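You operate a simulated robot arm through the tools that you are given. There is no shell and no other tool.

Carry out the task below with a simulated robot arm. There is one attempt and no reset: what you move stays moved.

TASK
Zero the paint meter, then open the cover over its probe.
Fine: shut the cover and switch the meter on first; press ZERO once; leave the meter on.

Only the result counts: the job must be done as asked and must still hold three seconds after the hand-in. Knocking over, shifting, dropping, spilling or breaking anything else fails it. Lids that push on must go on centred and level and be pressed home; caps that screw on are set level and turned clockwise until they are tight.

THE ROBOT
A 7-joint arm with a fingered hand, fixed in place. Base frame: the origin is on the floor under the middle of its stand, x ahead of it, y to its left, z up. Readings come in mm, rad, newtons and seconds.
It reaches about 1164 mm from its shoulder. Its first joint turns from -2.897 to 2.897 rad. Payload 4.7 kg.
Tool frame: the origin (TCP) lies between the finger pads and is the grasp point; the fingertips stand 36 mm ahead of it; z points along the fingers, y is the line along which they close. The gripper opens to 120 mm; its body begins 42 mm behind the TCP. The gripper is a hand of 5 fingers: y runs from the thumb to the fingers, the wrist lies at [-18, -122, -210] in the tool frame.
Orientation is that of the tool frame in the base frame, as a unit quaternion [w, x, y, z]. With the fingers straight down and the wrist toward the robot, the tool's x, y and z point along [0, 1, 0], [1, 0, 0] and [0, 0, -1] of the base frame.

THE INTERFACE
- The arm moves only by the tool play_rows. Its argument "steps" is a list of rows, each an object (a shift or turn left out is 0) with "angular": the turn, a rotation vector about the tool's x, y, z in rad, a list of three; "translation": the shift along the tool's x, y, z in mm, a list of three. In form: [{"angular": [rx, ry, rz], "translation": [dx, dy, dz]}, ...]. A call has 1 to 20 rows; each row is the pose to reach, as a shift and turn from the pose commanded when the call began, along the tool's axes at that moment. Rows are played at 5 a second. More than 50 mm and 0.15 rad between two rows, and nothing of the call is played. Where a pose cannot be reached the arm comes as near as it can. A force on the tool above 40 N (or 10 N above the force at the start of the call, whichever is more), or a blocked arm, ends the call early, and 0.2 s more pass. In this call time passes only in rows, and 0.2 s behind the last. The reply holds the time, the measured pose of the TCP, the force on the tool along the base axes, the opening and the grip force, in the units named above and with some noise, with the torque about the TCP (base axes, N m) and any sound that the robot's microphone picked up, and new pictures: "show" is both (left out), scene, wrist or none.
- Cameras (640 x 400 px; columns grow to the right, rows downward): "scene" is fixed at [221.3, 649.8, 1565.6]; the picture's right is [-0.72, -0.69, 0.00], its down [-0.39, 0.41, -0.82] and it looks along [0.57, -0.59, -0.57] (base axes); focal length 327 px, centre (320, 200). "wrist" rides on the gripper at [72, -91, -143] in the tool frame; the picture's right is [-0.80, 0.28, -0.53], its down [-0.53, -0.73, 0.42] and it looks along [-0.27, 0.62, 0.74] (tool axes); focal length 234 px, centre (320, 200). There is no depth. A picture from a camera that has moved, and an enlarged one, comes with that camera's place and axes in the base frame and with its lens.
- curl_fingers(index, middle, ring, little, thumb_bend, thumb_turn): sets how far each is bent, from 0 (flat) to 1 (curled in); at 0.3 the hand is open as for a grip, at 0.7 the pads meet at the TCP. One left out holds its place. A second passes; each finger stops where it meets its share of the squeeze, and holds until it gets a number again. It is the only way to open and close the hand. It gives what a move gives, with no picture; readings hold the bend of each and the force on index, middle, ring, little, thumb and palm. thumb_turn goes from beside the hand (0) to across from the fingers (1), as for a grip.
- enlarge(camera, box): a new picture of the part [left, top, right, bottom] of that camera's present view, enlarged. It takes no simulated time.
- job_done(): hands the job in; it is judged then, once.

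Nothing tells you positions but the pictures and the camera data. Unless the task says otherwise, let go and move clear before handing in.

The tools are called after "Emit:" by a JSON object that holds its "method" and its "body". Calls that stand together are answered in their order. play_rows: Moves the arm, as the interface text tells. Its arguments: {"type":"object","properties":{"steps":{"type":"array"},"show":{"type":"string","enum":["both","scene","wrist","none"]}},"required":["steps"]} The other tools are called the same way: curl_fingers (index, middle, ring, little, thumb_bend, thumb_turn) moves the fingers one by one; enlarge (camera, box) takes an enlarged picture of a part of a camera's view; job_done () hands the job in.

At the start:

```text
t: 0.0
tool_pos: [475.9, -2.9, 1183.5]
orientation: [0.0, 0.708, 0.707, 0.0]
wrist_force: [0.6, 0.7, 0.4]
wrist_torque: [0.0, 0.01, -0.02]
grip_width: 119.5
finger_force: 0.1
shape: jaw
bend: [0.3, 0.3, 0.3, 0.3, 0.3, 0.98]
finger forces: [0.1, 0.0, 0.0, 0.0, 0.0, 0.1]
```

scene: 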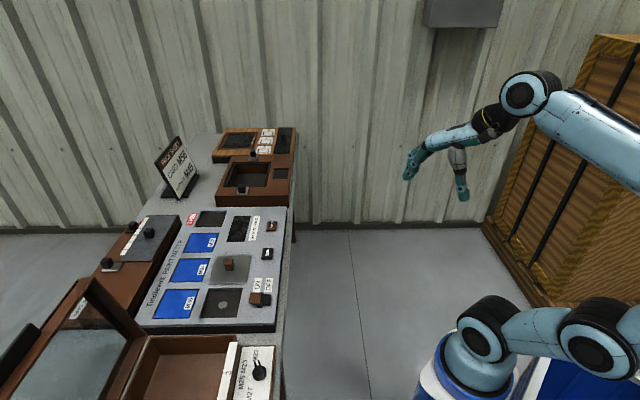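
wrist: 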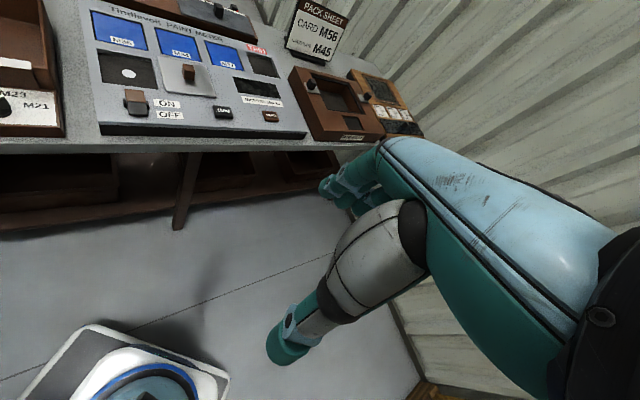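

I see a bench with a grey paint meter panel ahead of the arm, with an ON/OFF switch, a sliding cover and some buttons. I'll enlarge both views to read the panel before moving.

Emit:
{"method": "enlarge", "body": {"camera": "scene", "box": [130, 190, 300, 340]}}

Emit:
{"method": "enlarge", "body": {"camera": "wrist", "box": [70, 0, 320, 156]}}

Emit:
{"method": "enlarge", "body": {"camera": "wrist", "box": [100, 50, 220, 125]}}

Emit:
{"method": "enlarge", "body": {"camera": "scene", "box": [190, 200, 290, 320]}}

```text
2.67 times, centred on (215, 265) of scene
camera zoom: at [221.3, 649.8, 1565.6], right [-0.72, -0.69, 0.0], down [-0.39, 0.41, -0.82], along [0.57, -0.59, -0.57], focal length 873 px, centre (600, 27)
```

zoom: 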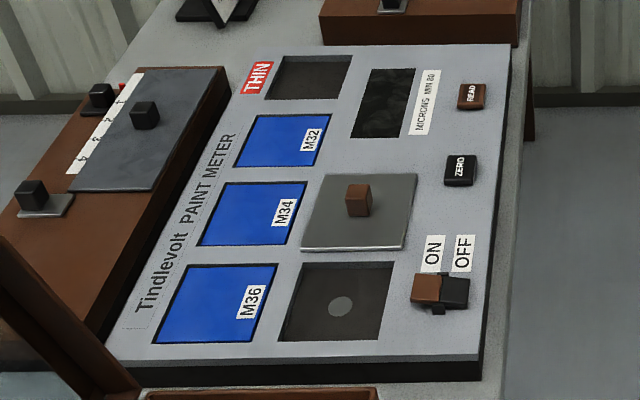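

```text
2.56 times, centred on (195, 78) of wrist
camera zoom: at [384.3, 68.1, 1327.2], right [0.28, -0.8, 0.53], down [-0.73, -0.53, -0.42], along [0.62, -0.27, -0.74], focal length 600 px, centre (640, 512)
```

zoom: 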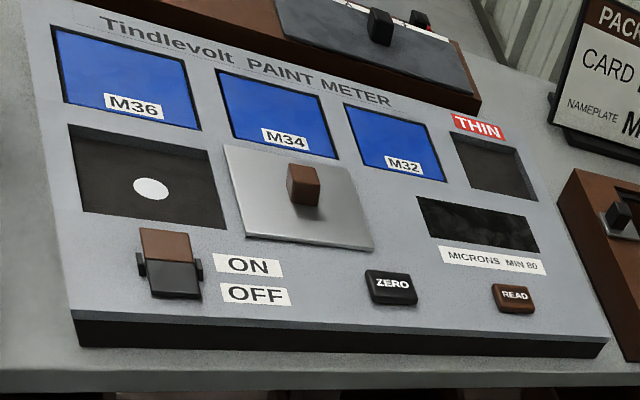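

```text
5.33 times, centred on (160, 88) of wrist
camera zoom: at [384.3, 68.1, 1327.2], right [0.28, -0.8, 0.53], down [-0.73, -0.53, -0.42], along [0.62, -0.27, -0.74], focal length 1249 px, centre (1173, 800)
```

zoom: 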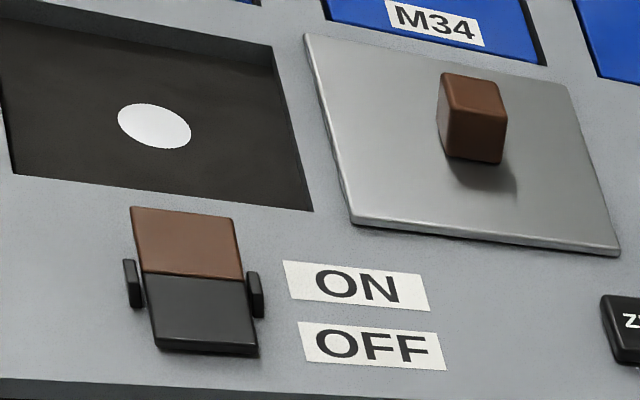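

```text
3.33 times, centred on (240, 260) of scene
camera zoom: at [221.3, 649.8, 1565.6], right [-0.72, -0.69, 0.0], down [-0.39, 0.41, -0.82], along [0.57, -0.59, -0.57], focal length 1091 px, centre (587, 0)
```

zoom: 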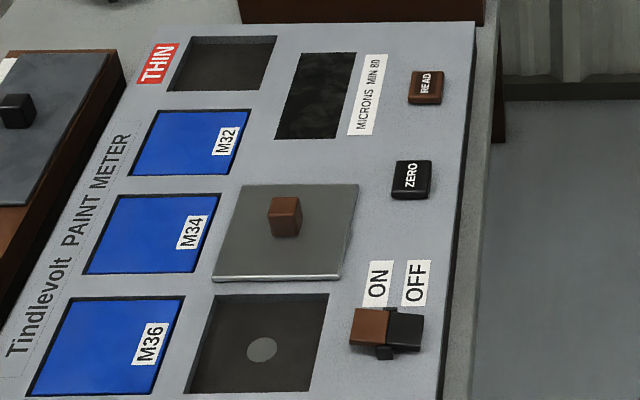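

The panel appears turned about -45° in yaw. The cover is a sliding plate with a knob, at about (884, 341, 843), and the open probe well is to its left at about (802, 424). ZERO is near (855, 226, 845) and the rocker near (727, 350, 854). I'll check the rocker's state and the hand closely next.

Emit:
{"method": "enlarge", "body": {"camera": "wrist", "box": [112, 78, 192, 128]}}

Emit:
{"method": "enlarge", "body": {"camera": "scene", "box": [240, 280, 280, 310]}}

Emit:
{"method": "enlarge", "body": {"camera": "scene", "box": [390, 90, 490, 210]}}

Emit:
{"method": "enlarge", "body": {"camera": "wrist", "box": [240, 120, 640, 370]}}

```text
8.00 times, centred on (152, 103) of wrist
camera zoom: at [384.3, 68.1, 1327.2], right [0.28, -0.8, 0.53], down [-0.73, -0.53, -0.42], along [0.62, -0.27, -0.74], focal length 1873 px, centre (1664, 976)
```

zoom: 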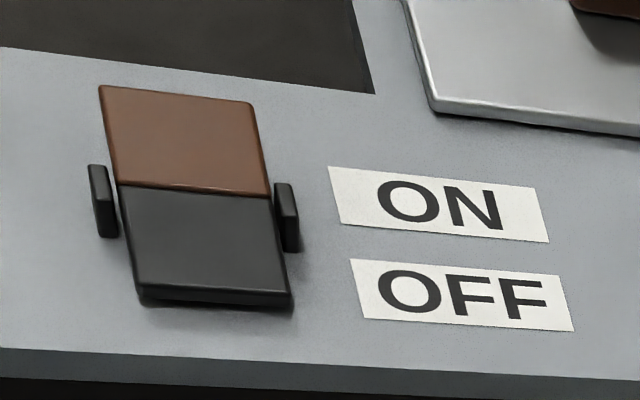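

```text
13.33 times, centred on (260, 295) of scene
camera zoom: at [221.3, 649.8, 1565.6], right [-0.72, -0.69, 0.0], down [-0.39, 0.41, -0.82], along [0.57, -0.59, -0.57], focal length 4363 px, centre (1120, -1067)
```

zoom: 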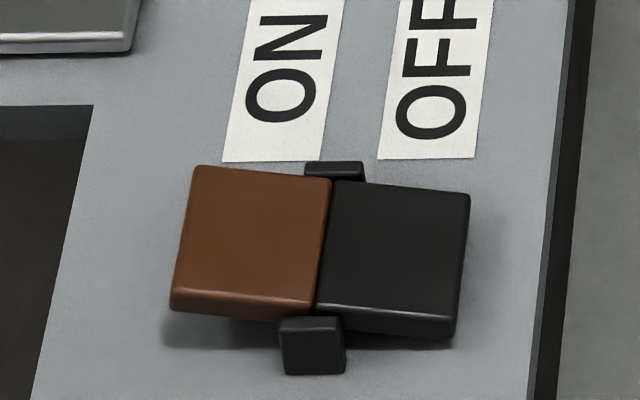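

```text
3.33 times, centred on (440, 150) of scene
camera zoom: at [221.3, 649.8, 1565.6], right [-0.72, -0.69, 0.0], down [-0.39, 0.41, -0.82], along [0.57, -0.59, -0.57], focal length 1091 px, centre (-80, 367)
```

zoom: 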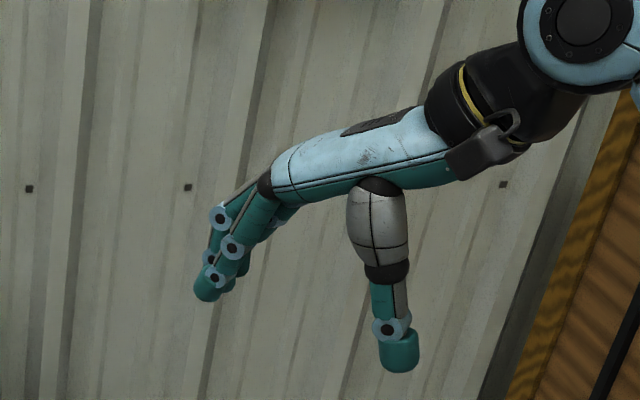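

```text
1.60 times, centred on (440, 245) of wrist
camera zoom: at [384.3, 68.1, 1327.2], right [0.28, -0.8, 0.53], down [-0.73, -0.53, -0.42], along [0.62, -0.27, -0.74], focal length 375 px, centre (128, 128)
```

zoom: 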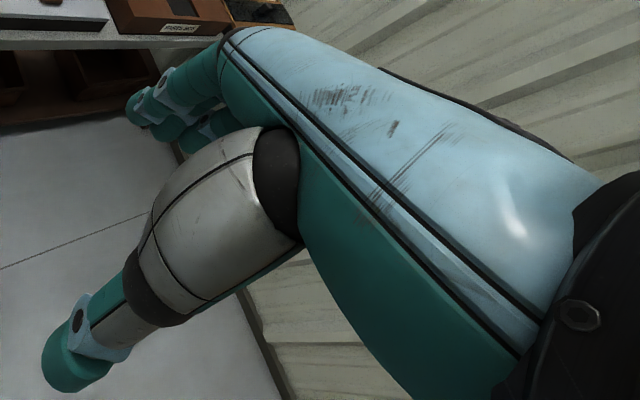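

The rocker tilts down on its black side, so the meter is OFF, and the brown ON end must be pressed. I'll form a pointing hand with the index out and the rest curled, then turn the hand in place to look at it.

Emit:
{"method": "curl_fingers", "body": {"index": 0.3, "middle": 1, "ring": 1, "little": 1, "thumb_bend": 0.6, "thumb_turn": 0}}

Emit:
{"method": "enlarge", "body": {"camera": "scene", "box": [390, 90, 490, 210]}}

Emit:
{"method": "enlarge", "body": {"camera": "wrist", "box": [240, 120, 640, 370]}}

```text
t: 1.0
tool_pos: [477.0, -3.7, 1183.7]
orientation: [0.0, 0.707, 0.707, 0.001]
wrist_force: [0.4, 0.8, 0.3]
wrist_torque: [0.03, -0.03, -0.03]
grip_width: 134.0
finger_force: 0.1
shape: fingers
bend: [0.3, 1.0, 1.0, 1.0, 0.6, 0.0]
finger forces: [0.1, 0.0, 0.0, 0.1, 0.0, 0.0]
```

```text
3.33 times, centred on (440, 150) of scene
camera zoom: at [221.3, 649.8, 1565.6], right [-0.72, -0.69, 0.0], down [-0.39, 0.41, -0.82], along [0.57, -0.59, -0.57], focal length 1091 px, centre (-80, 367)
```

zoom: 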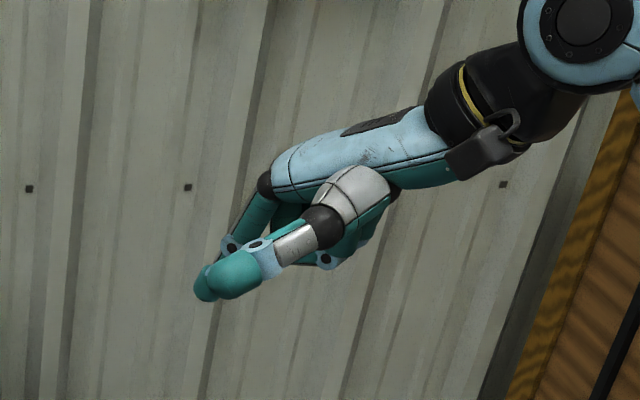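

```text
1.60 times, centred on (440, 245) of wrist
camera zoom: at [384.3, 68.1, 1327.2], right [0.28, -0.8, 0.53], down [-0.73, -0.53, -0.42], along [0.62, -0.27, -0.74], focal length 375 px, centre (128, 128)
```

zoom: 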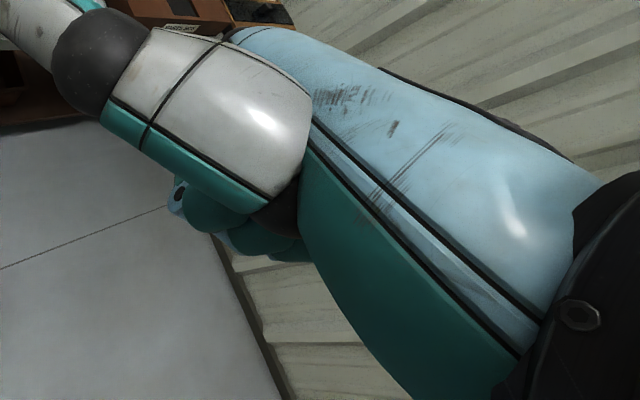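

The thumb at the side blocks the wrist camera, so I'll fold it across the palm and straighten the index. Then I'll look again.

Emit:
{"method": "curl_fingers", "body": {"index": 0, "thumb_bend": 1, "thumb_turn": 1}}

Emit:
{"method": "enlarge", "body": {"camera": "scene", "box": [390, 90, 490, 210]}}

Emit:
{"method": "enlarge", "body": {"camera": "wrist", "box": [200, 50, 640, 325]}}

```text
t: 2.0
tool_pos: [475.6, -3.1, 1184.4]
orientation: [0.0, 0.708, 0.706, 0.0]
wrist_force: [-0.7, -0.7, -1.3]
wrist_torque: [0.0, 0.0, 0.03]
grip_width: 57.0
finger_force: 0.2
shape: fingers
bend: [0.0, 1.0, 1.0, 1.0, 1.0, 1.0]
finger forces: [0.0, 0.0, 0.0, 0.0, 0.0, 0.0]
```

```text
3.33 times, centred on (440, 150) of scene
camera zoom: at [221.3, 649.8, 1565.6], right [-0.72, -0.69, 0.0], down [-0.39, 0.41, -0.82], along [0.57, -0.59, -0.57], focal length 1091 px, centre (-80, 367)
```

zoom: 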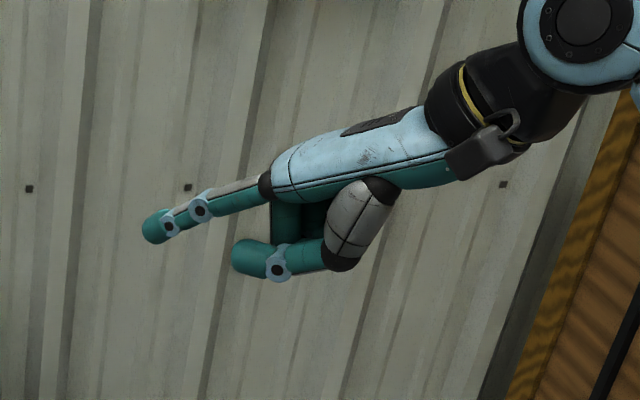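

```text
1.45 times, centred on (420, 188) of wrist
camera zoom: at [384.4, 68.1, 1327.1], right [0.28, -0.8, 0.53], down [-0.73, -0.53, -0.42], along [0.62, -0.27, -0.74], focal length 341 px, centre (174, 218)
```

zoom: 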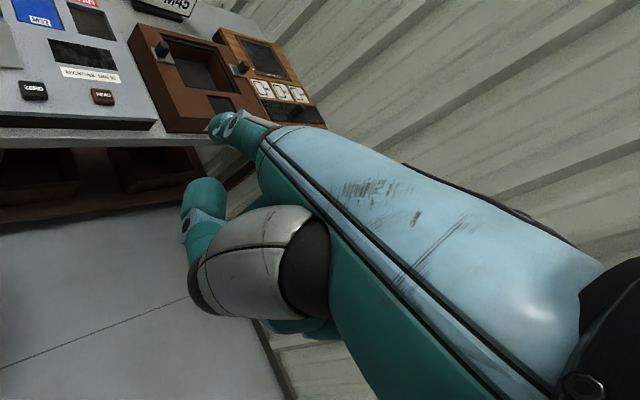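

The index is now straight, with its tip about [19, 120, -8] from the TCP in the tool frame, pointing roughly 53° off tool z. I'll yaw the hand 45° to line up with the panel, then pitch it so the index points straight down, staying high in free air.

Emit:
{"method": "play_rows", "body": {"steps": [{"angular": [0, 0, -0.131]}, {"angular": [0, 0, -0.262]}, {"angular": [0, 0, -0.393]}, {"angular": [0, 0, -0.524]}, {"angular": [0, 0, -0.655]}, {"angular": [0, 0, -0.785]}, {"angular": [0, 0, -0.785]}], "show": "none"}}

```text
t: 3.6
tool_pos: [476.7, -3.6, 1183.8]
orientation: [0.0, 0.382, 0.924, 0.0]
wrist_force: [1.3, -0.3, 0.2]
wrist_torque: [0.01, 0.0, -0.02]
grip_width: 57.0
finger_force: 0.0
shape: fingers
bend: [0.0, 1.0, 1.0, 1.0, 1.0, 1.0]
finger forces: [0.0, 0.1, 0.1, 0.0, 0.0, 0.0]
```

The yaw is as intended, with tool y along the panel's far direction. Now I'll pitch the index to point straight down.

Emit:
{"method": "play_rows", "body": {"steps": [{"angular": [0.134, 0, 0]}, {"angular": [0.268, 0, 0]}, {"angular": [0.402, 0, 0]}, {"angular": [0.536, 0, 0]}, {"angular": [0.67, 0, 0]}, {"angular": [0.804, 0, 0]}, {"angular": [0.934, 0, 0]}, {"angular": [0.934, 0, 0]}], "show": "both"}}

```text
t: 5.4
tool_pos: [476.6, -3.0, 1184.2]
orientation: [-0.173, 0.342, 0.825, -0.417]
wrist_force: [-0.1, -0.2, 0.1]
wrist_torque: [-0.01, 0.0, -0.01]
grip_width: 56.9
finger_force: 0.0
shape: fingers
bend: [0.0, 1.0, 1.0, 1.0, 1.0, 1.0]
finger forces: [0.0, 0.1, 0.0, 0.0, 0.0, 0.1]
camera wrist: at [467.0, 90.3, 1342.4], right [0.98, -0.15, 0.09], down [-0.17, -0.93, 0.34], along [0.03, -0.35, -0.94], focal length 234 px, centre (320, 200)
```

scene: 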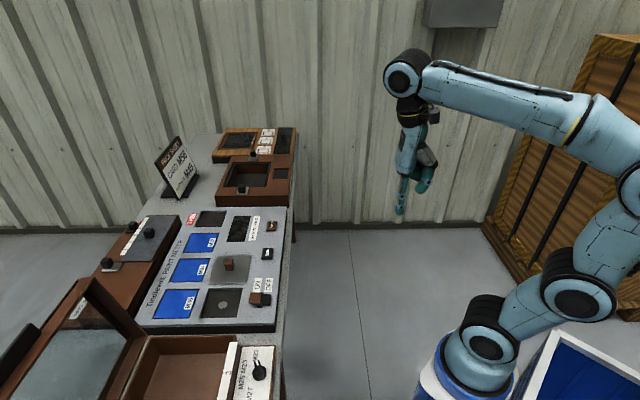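
wrist: 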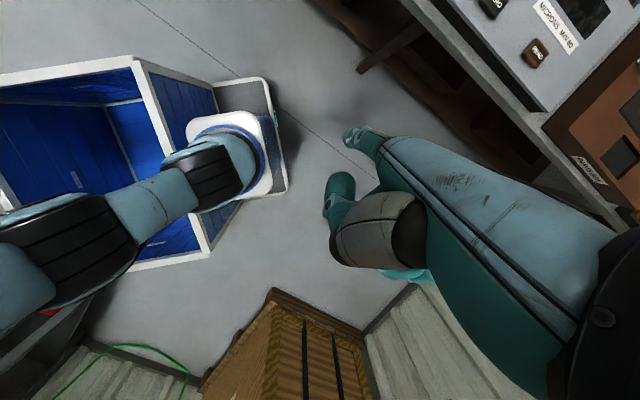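

The index now points straight down. I'll zoom in on both views to locate its tip precisely.

Emit:
{"method": "enlarge", "body": {"camera": "scene", "box": [370, 110, 470, 230]}}

Emit:
{"method": "enlarge", "body": {"camera": "wrist", "box": [310, 100, 410, 162]}}

```text
3.33 times, centred on (420, 170) of scene
camera zoom: at [221.3, 649.8, 1565.6], right [-0.72, -0.69, 0.0], down [-0.39, 0.41, -0.82], along [0.57, -0.59, -0.57], focal length 1091 px, centre (-13, 300)
```

zoom: 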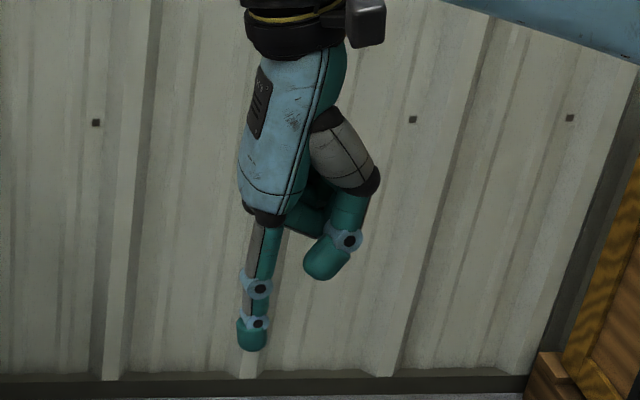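

```text
6.40 times, centred on (360, 131) of wrist
camera zoom: at [467.0, 90.3, 1342.4], right [0.98, -0.15, 0.09], down [-0.17, -0.93, 0.34], along [0.03, -0.35, -0.94], focal length 1499 px, centre (64, 642)
```

zoom: 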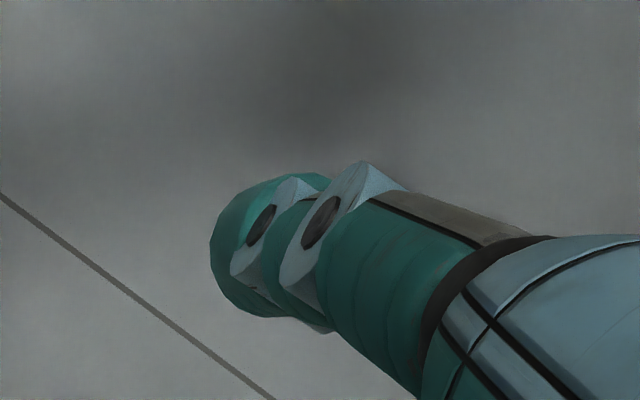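

The tip sits about 15 mm toward panel-left, 76 mm forward and 102 mm below the TCP. I'll carry it at height across to a hover point just right of the cover knob, then come part-way down and look.

Emit:
{"method": "play_rows", "body": {"steps": [{"translation": [-8.0, 22.6, -30.5]}, {"translation": [-15.9, 45.1, -61.0]}, {"translation": [-23.9, 67.7, -91.5]}, {"translation": [-31.8, 90.2, -122.0]}, {"translation": [-39.8, 112.8, -152.5]}, {"translation": [-47.8, 135.4, -183.1]}, {"translation": [-55.7, 157.9, -213.6]}, {"translation": [-63.7, 180.5, -244.1]}, {"translation": [-71.6, 203.0, -274.6]}, {"translation": [-79.6, 225.6, -305.1]}, {"translation": [-87.5, 248.1, -335.6]}, {"translation": [-95.5, 270.7, -366.1]}, {"translation": [-95.5, 302.9, -342.3]}, {"translation": [-95.5, 335.0, -318.5]}, {"translation": [-95.5, 367.2, -294.8]}, {"translation": [-95.5, 367.2, -294.8]}], "show": "both"}}

```text
t: 8.8
tool_pos: [866.9, 250.8, 1063.5]
orientation: [-0.172, 0.342, 0.825, -0.416]
wrist_force: [-0.3, 0.4, 0.3]
wrist_torque: [0.0, 0.01, 0.01]
grip_width: 57.0
finger_force: 0.0
shape: fingers
bend: [0.0, 1.0, 1.0, 1.0, 1.0, 1.0]
finger forces: [0.0, 0.0, 0.1, 0.0, 0.0, 0.1]
out of reach, approached as far as the arm can: row 9, 10, 11, 12, 13, 14
camera wrist: at [857.7, 344.6, 1223.1], right [0.98, -0.15, 0.09], down [-0.17, -0.93, 0.34], along [0.03, -0.35, -0.94], focal length 234 px, centre (320, 200)
```

scene: 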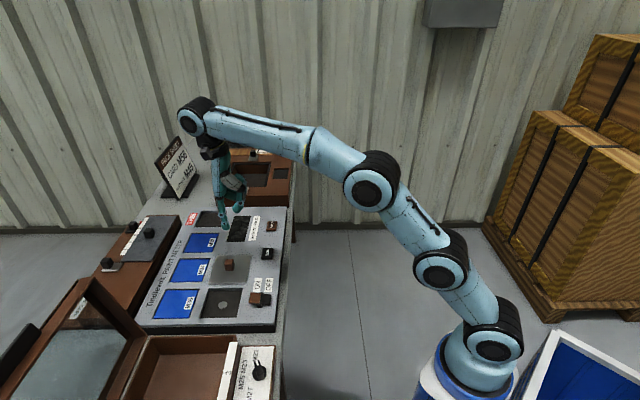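
wrist: 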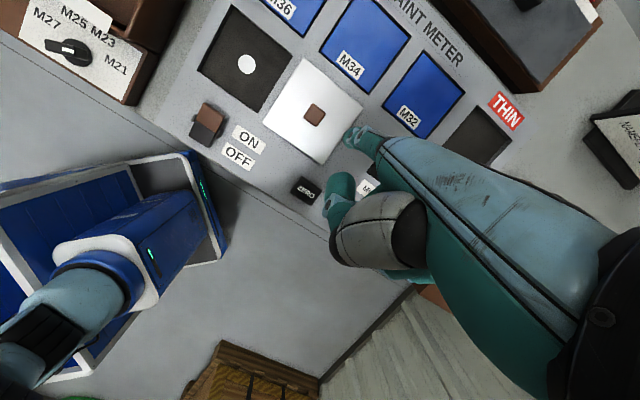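

I've reached the hover above the panel. I'll zoom both views to confirm where the tip is relative to the knob.

Emit:
{"method": "enlarge", "body": {"camera": "wrist", "box": [180, 40, 420, 190]}}

Emit:
{"method": "enlarge", "body": {"camera": "scene", "box": [180, 180, 300, 330]}}

```text
2.67 times, centred on (300, 115) of wrist
camera zoom: at [857.7, 344.6, 1223.1], right [0.98, -0.15, 0.09], down [-0.17, -0.93, 0.34], along [0.03, -0.35, -0.94], focal length 624 px, centre (373, 427)
```

zoom: 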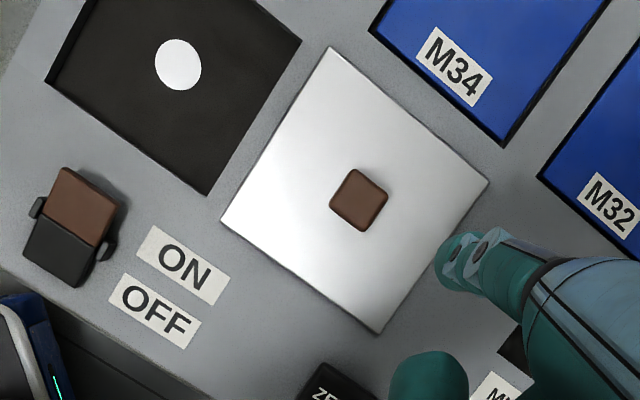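

```text
2.67 times, centred on (240, 255) of scene
camera zoom: at [221.3, 649.8, 1565.6], right [-0.72, -0.69, 0.0], down [-0.39, 0.41, -0.82], along [0.57, -0.59, -0.57], focal length 873 px, centre (533, 53)
```

zoom: 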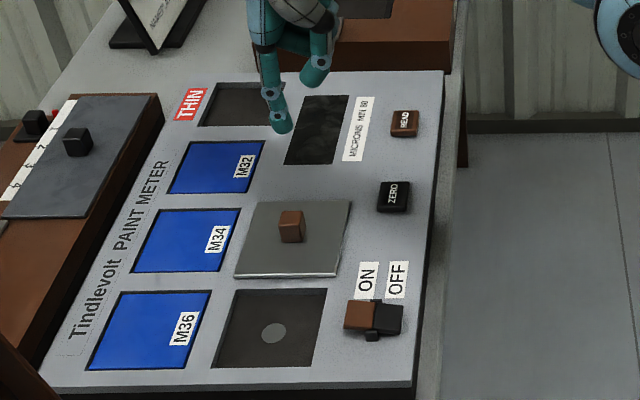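

Emit:
{"method": "enlarge", "body": {"camera": "scene", "box": [265, 195, 305, 235]}}

Emit:
{"method": "enlarge", "body": {"camera": "scene", "box": [210, 180, 260, 280]}}

Emit:
{"method": "enlarge", "body": {"camera": "wrist", "box": [330, 110, 410, 160]}}

```text
10.00 times, centred on (285, 215) of scene
camera zoom: at [221.3, 649.8, 1565.6], right [-0.72, -0.69, 0.0], down [-0.39, 0.41, -0.82], along [0.57, -0.59, -0.57], focal length 3272 px, centre (670, 50)
```

zoom: 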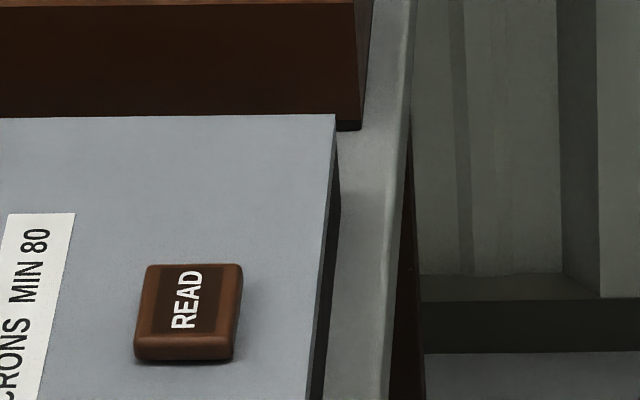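

```text
4.00 times, centred on (235, 230) of scene
camera zoom: at [221.3, 649.8, 1565.6], right [-0.72, -0.69, 0.0], down [-0.39, 0.41, -0.82], along [0.57, -0.59, -0.57], focal length 1309 px, centre (660, 80)
```

zoom: 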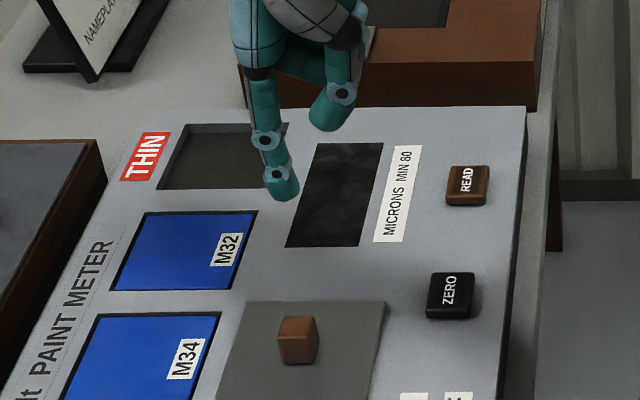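

```text
8.00 times, centred on (370, 135) of wrist
camera zoom: at [857.7, 344.6, 1223.1], right [0.98, -0.15, 0.09], down [-0.17, -0.93, 0.34], along [0.03, -0.35, -0.94], focal length 1873 px, centre (-80, 720)
```

zoom: 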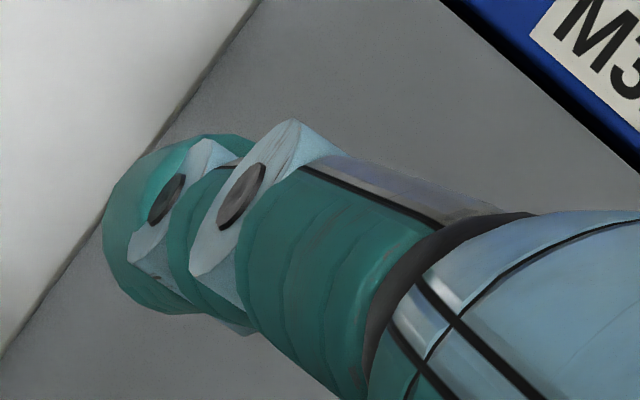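

The tip is about 37 mm to the right of the knob and nearly in line with it, at about z 964. I'll lower it beside the knob to about 12 mm above the plate.

Emit:
{"method": "play_rows", "body": {"steps": [{"translation": [0, 29.2, 21.6]}, {"translation": [0, 58.4, 43.2]}, {"translation": [0, 75, 55.5]}, {"translation": [0, 87.6, 64.8]}, {"translation": [0, 87.6, 64.8]}], "show": "both"}}

Emit:
{"method": "enlarge", "body": {"camera": "scene", "box": [190, 230, 270, 290]}}

Emit:
{"method": "enlarge", "body": {"camera": "wrist", "box": [270, 70, 430, 170]}}

```text
t: 10.0
tool_pos: [863.9, 252.4, 953.6]
orientation: [-0.172, 0.342, 0.825, -0.416]
wrist_force: [0.1, -0.5, 0.6]
wrist_torque: [0.0, 0.01, 0.01]
grip_width: 57.1
finger_force: 0.0
shape: fingers
bend: [0.0, 1.0, 1.0, 1.0, 1.0, 1.0]
finger forces: [0.1, 0.0, 0.0, 0.1, 0.0, 0.1]
camera wrist: at [856.0, 345.9, 1113.7], right [0.98, -0.15, 0.09], down [-0.17, -0.93, 0.34], along [0.03, -0.35, -0.94], focal length 234 px, centre (320, 200)
```

scene: 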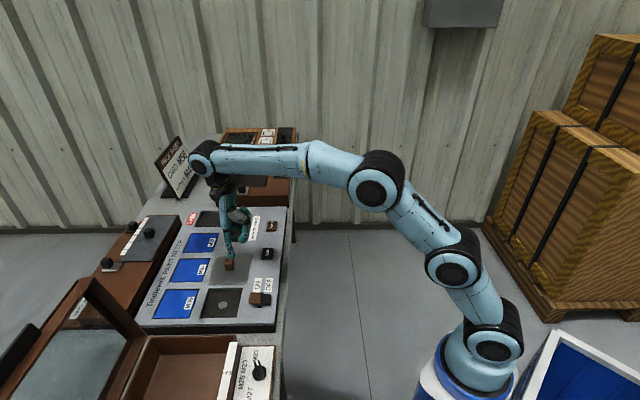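
wrist: 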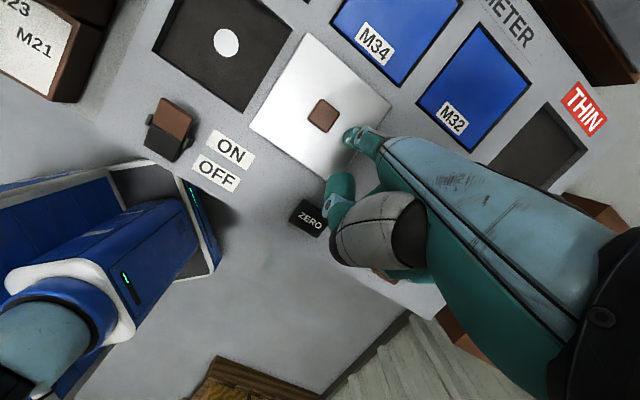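

```text
6.67 times, centred on (230, 260) of scene
camera zoom: at [221.3, 649.8, 1565.6], right [-0.72, -0.69, 0.0], down [-0.39, 0.41, -0.82], along [0.57, -0.59, -0.57], focal length 2182 px, centre (920, -200)
```

zoom: 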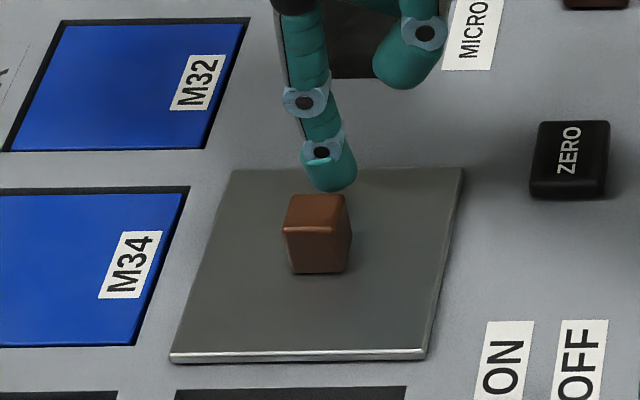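

```text
4.00 times, centred on (350, 120) of wrist
camera zoom: at [856.0, 345.9, 1113.7], right [0.98, -0.15, 0.09], down [-0.17, -0.93, 0.34], along [0.03, -0.35, -0.94], focal length 937 px, centre (200, 520)
```

zoom: 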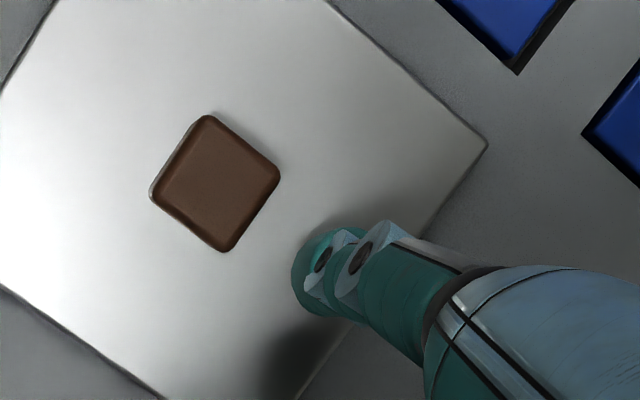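

The tip is beside the knob with about a 10 mm gap. I'll push the cover left, towards the probe, in a first stage.

Emit:
{"method": "play_rows", "body": {"steps": [{"translation": [8, 0, 0]}, {"translation": [16, 0, 0]}, {"translation": [24, 0, 0]}, {"translation": [32, 0, 0]}, {"translation": [40, 0, 0]}, {"translation": [48, 0, 0]}, {"translation": [56, 0, 0]}, {"translation": [64, 0, 0]}], "show": "both"}}

Emit:
{"method": "enlarge", "body": {"camera": "scene", "box": [190, 230, 270, 290]}}

```text
t: 11.8
tool_pos: [820.2, 295.5, 955.1]
orientation: [-0.172, 0.342, 0.825, -0.416]
wrist_force: [0.1, -0.2, -1.5]
wrist_torque: [-0.07, -0.08, -0.08]
grip_width: 57.3
finger_force: 0.6
shape: fingers
bend: [0.0, 1.0, 1.0, 1.0, 1.0, 1.0]
finger forces: [1.4, 0.0, 0.1, 0.1, 0.1, 0.1]
camera wrist: at [811.2, 389.9, 1114.5], right [0.98, -0.15, 0.09], down [-0.17, -0.93, 0.34], along [0.03, -0.35, -0.94], focal length 234 px, centre (320, 200)
```

scene: 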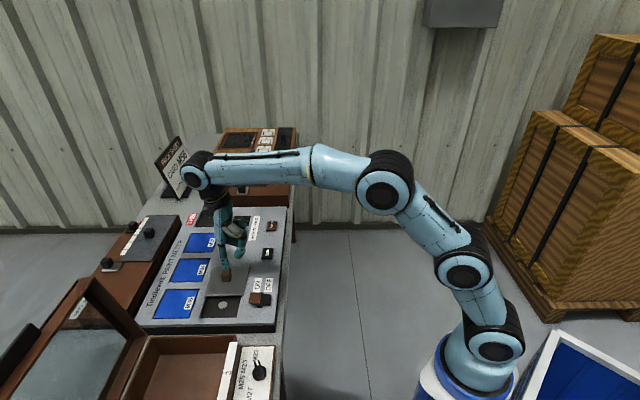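
wrist: 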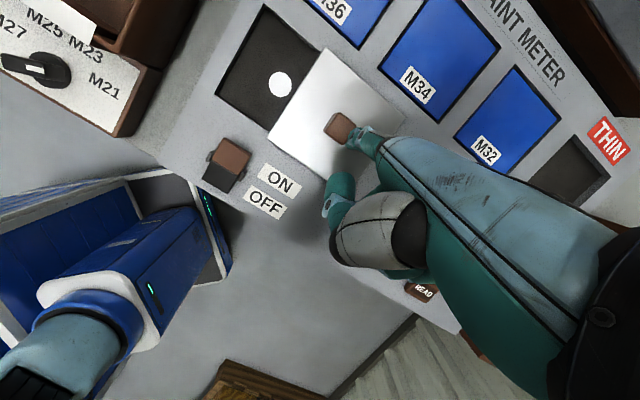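

```text
6.67 times, centred on (230, 260) of scene
camera zoom: at [221.3, 649.8, 1565.6], right [-0.72, -0.69, 0.0], down [-0.39, 0.41, -0.82], along [0.57, -0.59, -0.57], focal length 2182 px, centre (920, -200)
```

zoom: 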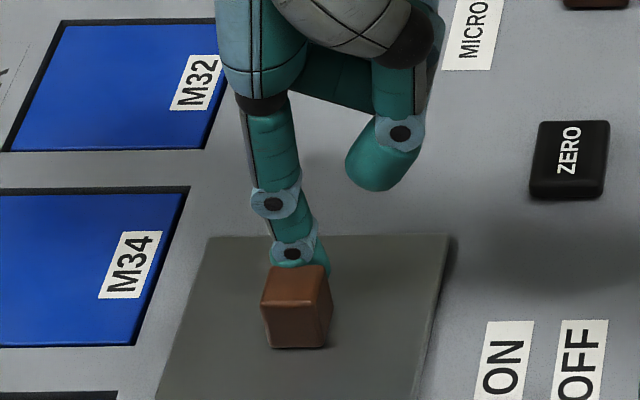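

The cover slides freely with the knob, about 50 mm so far. I'll keep pushing until it is over the well or meets its stop.

Emit:
{"method": "play_rows", "body": {"steps": [{"translation": [8, 0, 0]}, {"translation": [16, 0, 0]}, {"translation": [24, 0, 0]}, {"translation": [32, 0, 0]}, {"translation": [40, 0, 0]}, {"translation": [48, 0, 0]}, {"translation": [54, 0, 0]}], "show": "both"}}

Emit:
{"method": "enlarge", "body": {"camera": "scene", "box": [180, 240, 280, 320]}}

Emit:
{"method": "enlarge", "body": {"camera": "wrist", "box": [200, 0, 440, 150]}}

```text
t: 13.4
tool_pos: [783.0, 334.9, 954.4]
orientation: [-0.173, 0.342, 0.825, -0.416]
wrist_force: [0.4, -0.9, 0.6]
wrist_torque: [-0.06, -0.09, -0.1]
grip_width: 56.9
finger_force: 0.6
shape: fingers
bend: [0.0, 1.0, 1.0, 1.0, 1.0, 1.0]
finger forces: [1.4, 0.1, 0.0, 0.0, 0.0, 0.0]
camera wrist: at [774.8, 427.8, 1113.8], right [0.98, -0.15, 0.09], down [-0.17, -0.93, 0.34], along [0.03, -0.35, -0.94], focal length 234 px, centre (320, 200)
```

scene: 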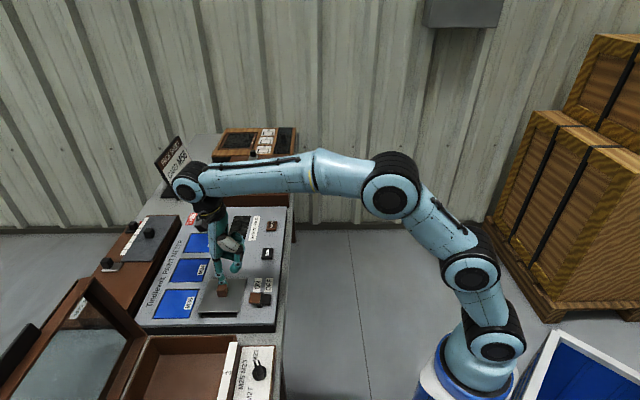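
wrist: 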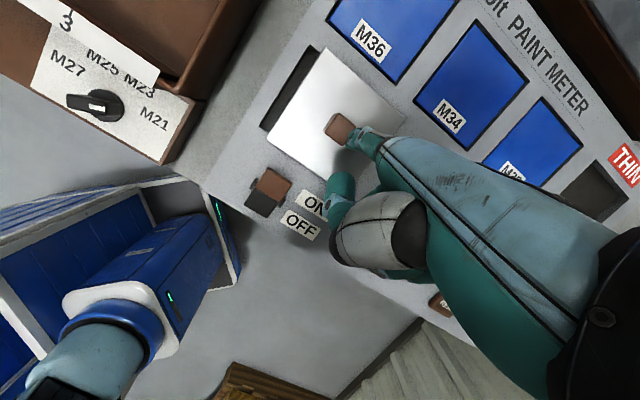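

```text
5.00 times, centred on (230, 280) of scene
camera zoom: at [221.3, 649.8, 1565.6], right [-0.72, -0.69, 0.0], down [-0.39, 0.41, -0.82], along [0.57, -0.59, -0.57], focal length 1636 px, centre (770, -200)
```

zoom: 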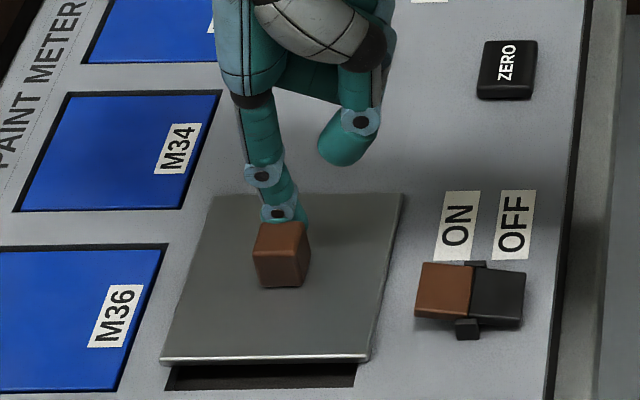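

```text
2.67 times, centred on (320, 75) of wrist
camera zoom: at [774.8, 427.8, 1113.8], right [0.98, -0.15, 0.09], down [-0.17, -0.93, 0.34], along [0.03, -0.35, -0.94], focal length 624 px, centre (320, 533)
```

zoom: 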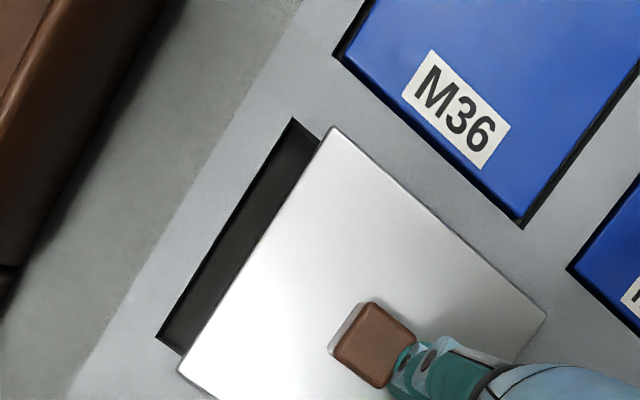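

About 15–20 mm of the well is still uncovered. I'll continue in small steps, watching the force for an end stop.

Emit:
{"method": "play_rows", "body": {"steps": [{"translation": [4, 0, 0]}, {"translation": [8, 0, 0]}, {"translation": [12, 0, 0]}, {"translation": [16, 0, 0]}, {"translation": [16, 0, 0]}], "show": "wrist"}}

Emit:
{"method": "enlarge", "body": {"camera": "scene", "box": [180, 250, 280, 330]}}

Emit:
{"method": "enlarge", "body": {"camera": "wrist", "box": [200, 0, 440, 150]}}

```text
t: 14.6
tool_pos: [770.9, 344.2, 954.3]
orientation: [-0.172, 0.341, 0.825, -0.416]
wrist_force: [1.1, -2.4, 0.3]
wrist_torque: [-0.08, -0.1, -0.08]
grip_width: 56.7
finger_force: 0.8
shape: fingers
bend: [0.0, 1.0, 1.0, 1.0, 1.0, 1.0]
finger forces: [1.4, 0.0, 0.0, 0.0, 0.0, 0.0]
camera wrist: at [762.9, 439.6, 1113.7], right [0.98, -0.15, 0.09], down [-0.17, -0.93, 0.34], along [0.03, -0.35, -0.94], focal length 234 px, centre (320, 200)
```

wrist: 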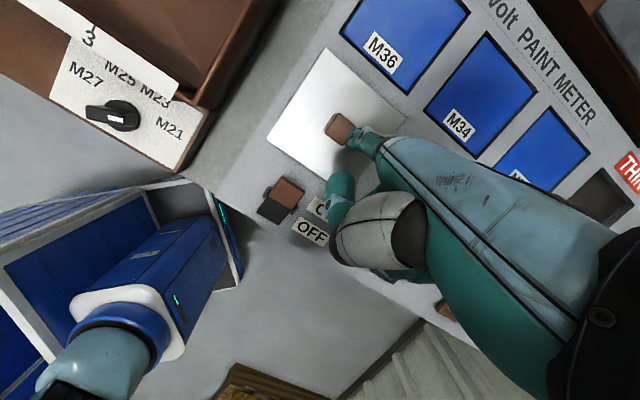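

```text
5.00 times, centred on (230, 290) of scene
camera zoom: at [221.3, 649.8, 1565.6], right [-0.72, -0.69, 0.0], down [-0.39, 0.41, -0.82], along [0.57, -0.59, -0.57], focal length 1636 px, centre (770, -250)
```

zoom: 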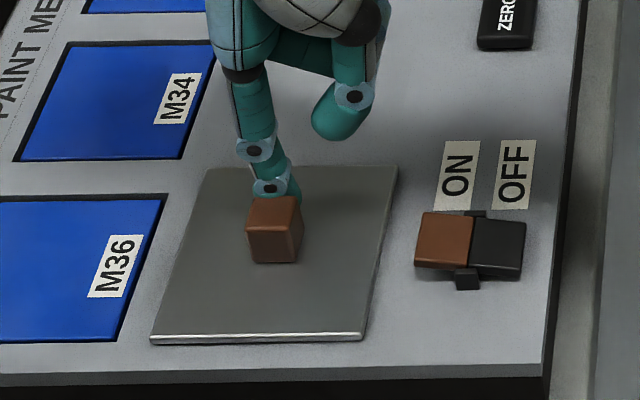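

```text
2.67 times, centred on (320, 75) of wrist
camera zoom: at [762.9, 439.6, 1113.7], right [0.98, -0.15, 0.09], down [-0.17, -0.93, 0.34], along [0.03, -0.35, -0.94], focal length 624 px, centre (320, 533)
```

zoom: 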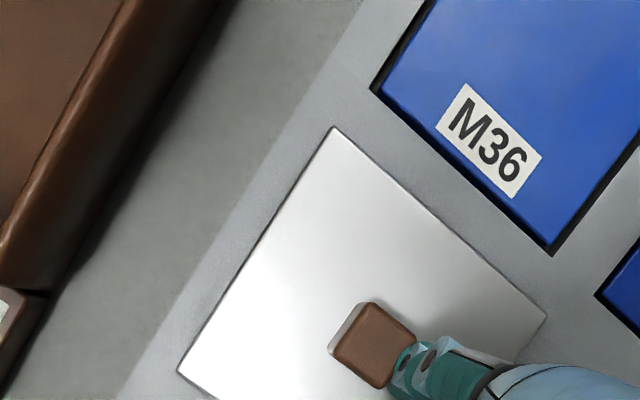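

The cover now appears centred over the probe. I'll nudge a few millimetres more to feel for the closed stop.

Emit:
{"method": "play_rows", "body": {"steps": [{"translation": [2, 0, 0]}, {"translation": [4, 0, 0]}, {"translation": [6, 0, 0]}, {"translation": [6, 0, 0]}], "show": "wrist"}}

Emit:
{"method": "enlarge", "body": {"camera": "scene", "box": [180, 250, 280, 330]}}

Emit:
{"method": "enlarge", "body": {"camera": "wrist", "box": [200, 0, 440, 150]}}

```text
t: 15.6
tool_pos: [766.2, 351.1, 953.6]
orientation: [-0.172, 0.342, 0.825, -0.416]
wrist_force: [2.7, -2.5, 1.2]
wrist_torque: [-0.12, -0.24, -0.24]
grip_width: 57.1
finger_force: 1.3
shape: fingers
bend: [0.0, 1.0, 1.0, 1.0, 1.0, 1.0]
finger forces: [3.3, 0.0, 0.0, 0.0, 0.1, 0.0]
camera wrist: at [758.1, 443.8, 1113.5], right [0.98, -0.15, 0.09], down [-0.17, -0.93, 0.34], along [0.03, -0.35, -0.94], focal length 234 px, centre (320, 200)
```

wrist: 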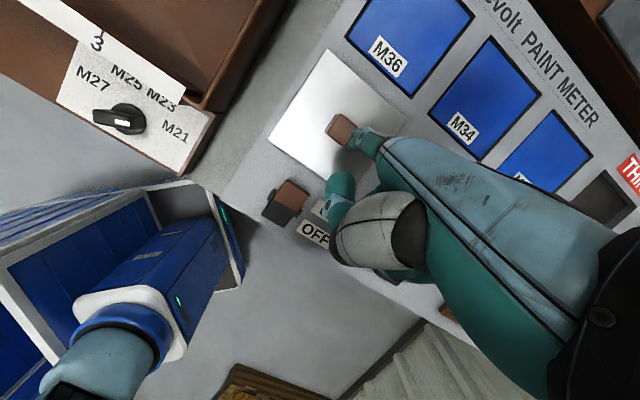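

```text
5.00 times, centred on (230, 290) of scene
camera zoom: at [221.3, 649.8, 1565.6], right [-0.72, -0.69, 0.0], down [-0.39, 0.41, -0.82], along [0.57, -0.59, -0.57], focal length 1636 px, centre (770, -250)
```

zoom: 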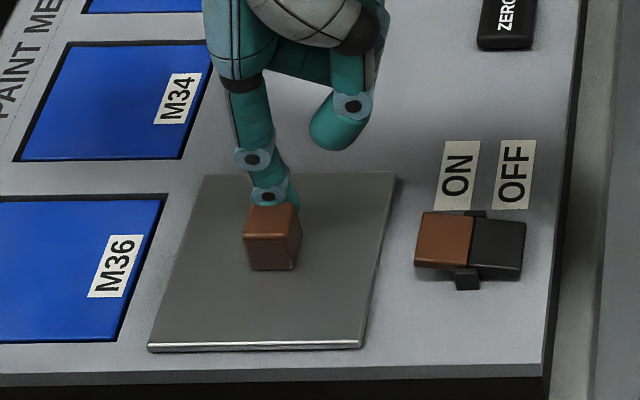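

```text
2.67 times, centred on (320, 75) of wrist
camera zoom: at [758.1, 443.8, 1113.5], right [0.98, -0.15, 0.09], down [-0.17, -0.93, 0.34], along [0.03, -0.35, -0.94], focal length 624 px, centre (320, 533)
```

zoom: 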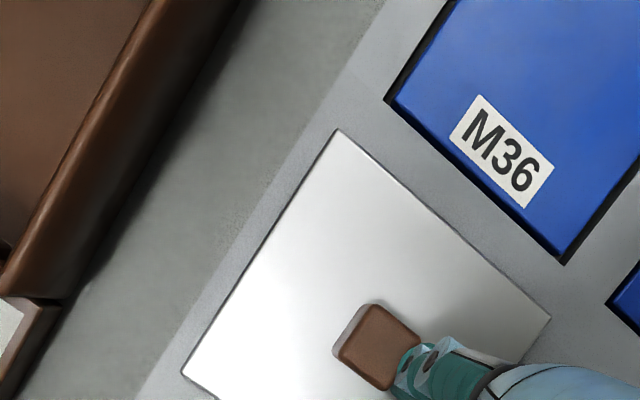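

The force has started to rise, so I'll press just a little more to confirm this is the stop.

Emit:
{"method": "play_rows", "body": {"steps": [{"translation": [2, 0, 0]}, {"translation": [4, 0, 0]}, {"translation": [4, 0, 0]}], "show": "wrist"}}

Emit:
{"method": "enlarge", "body": {"camera": "scene", "box": [180, 250, 280, 330]}}

```text
t: 16.4
tool_pos: [765.0, 353.3, 954.3]
orientation: [-0.172, 0.341, 0.825, -0.416]
wrist_force: [4.1, -5.4, 2.4]
wrist_torque: [-0.3, -0.45, -0.5]
grip_width: 57.3
finger_force: 3.7
shape: fingers
bend: [0.0, 1.0, 1.0, 1.0, 1.0, 1.0]
finger forces: [7.1, 0.0, 0.0, 0.0, 0.0, 0.1]
camera wrist: at [755.6, 446.5, 1113.5], right [0.98, -0.15, 0.09], down [-0.17, -0.93, 0.34], along [0.03, -0.35, -0.94], focal length 234 px, centre (320, 200)
```

wrist: 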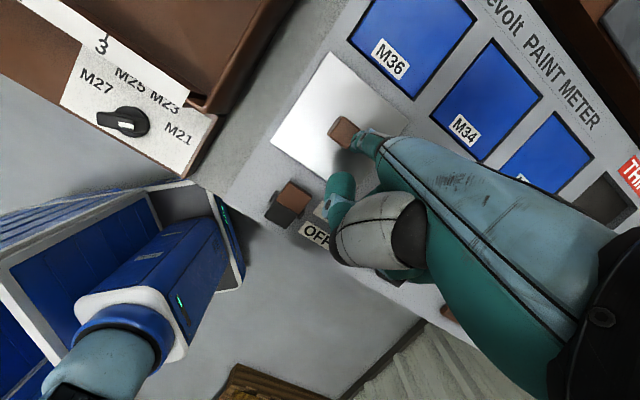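

```text
5.00 times, centred on (230, 290) of scene
camera zoom: at [221.3, 649.8, 1565.6], right [-0.72, -0.69, 0.0], down [-0.39, 0.41, -0.82], along [0.57, -0.59, -0.57], focal length 1636 px, centre (770, -250)
```

zoom: 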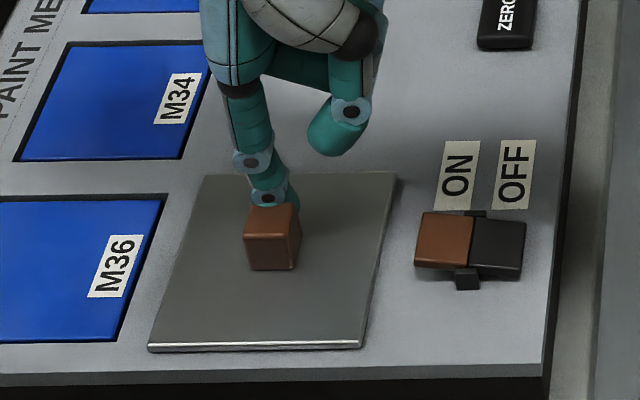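

The plate no longer moves while the force rises to 7 N, so the cover is fully shut over the probe. I'll back the finger off, lift, and move to a hover over the brown ON end of the rocker at about (740, 363).

Emit:
{"method": "play_rows", "body": {"steps": [{"translation": [-7, 0, 0]}, {"translation": [-14, 0, 0]}, {"translation": [-14, -20.1, -14.9]}, {"translation": [-14, -36.2, -26.8]}, {"translation": [-7, -54.0, -2.7]}, {"translation": [0, -71.9, 21.4]}, {"translation": [14, -88.5, 44.0]}, {"translation": [14, -88.5, 44.0]}], "show": "both"}}

Emit:
{"method": "enlarge", "body": {"camera": "scene", "box": [200, 230, 300, 330]}}

Emit:
{"method": "enlarge", "body": {"camera": "wrist", "box": [260, 60, 420, 160]}}

```text
t: 18.2
tool_pos: [691.1, 298.9, 998.5]
orientation: [-0.172, 0.342, 0.825, -0.416]
wrist_force: [0.2, -0.9, 0.2]
wrist_torque: [0.01, 0.02, 0.0]
grip_width: 57.0
finger_force: 0.2
shape: fingers
bend: [0.0, 1.0, 1.0, 1.0, 1.0, 1.0]
finger forces: [0.0, 0.0, 0.1, 0.1, 0.0, 0.0]
camera wrist: at [682.1, 392.4, 1158.5], right [0.98, -0.15, 0.09], down [-0.17, -0.93, 0.34], along [0.03, -0.35, -0.94], focal length 234 px, centre (320, 200)
```

scene: 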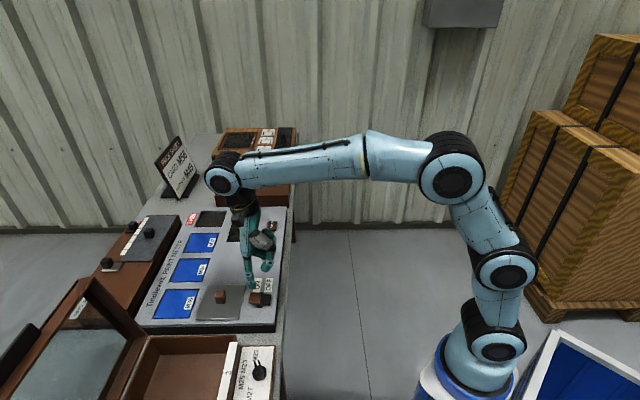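
wrist: 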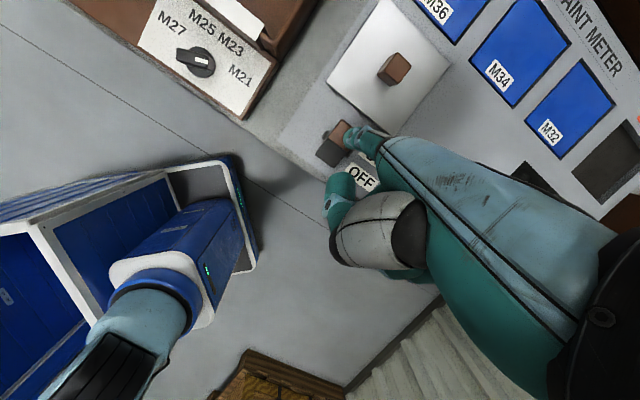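

```text
4.00 times, centred on (250, 280) of scene
camera zoom: at [221.3, 649.8, 1565.6], right [-0.72, -0.69, 0.0], down [-0.39, 0.41, -0.82], along [0.57, -0.59, -0.57], focal length 1309 px, centre (600, -120)
```

zoom: 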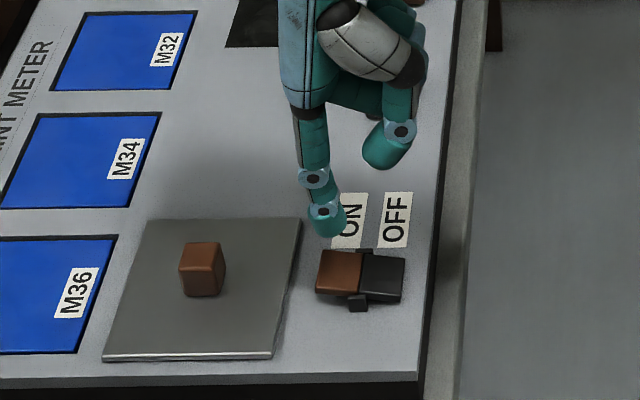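

```text
4.00 times, centred on (340, 110) of wrist
camera zoom: at [682.1, 392.4, 1158.5], right [0.98, -0.15, 0.09], down [-0.17, -0.93, 0.34], along [0.03, -0.35, -0.94], focal length 937 px, centre (240, 560)
```

zoom: 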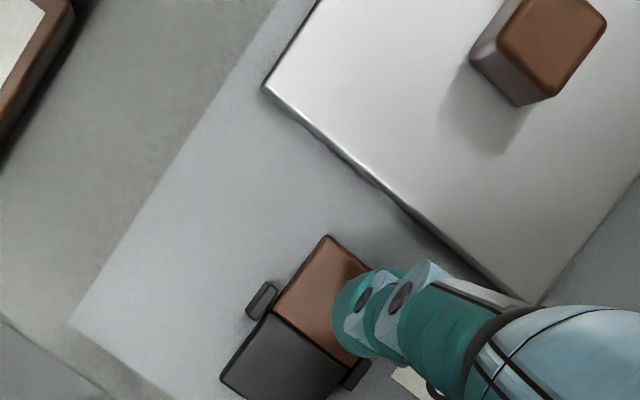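

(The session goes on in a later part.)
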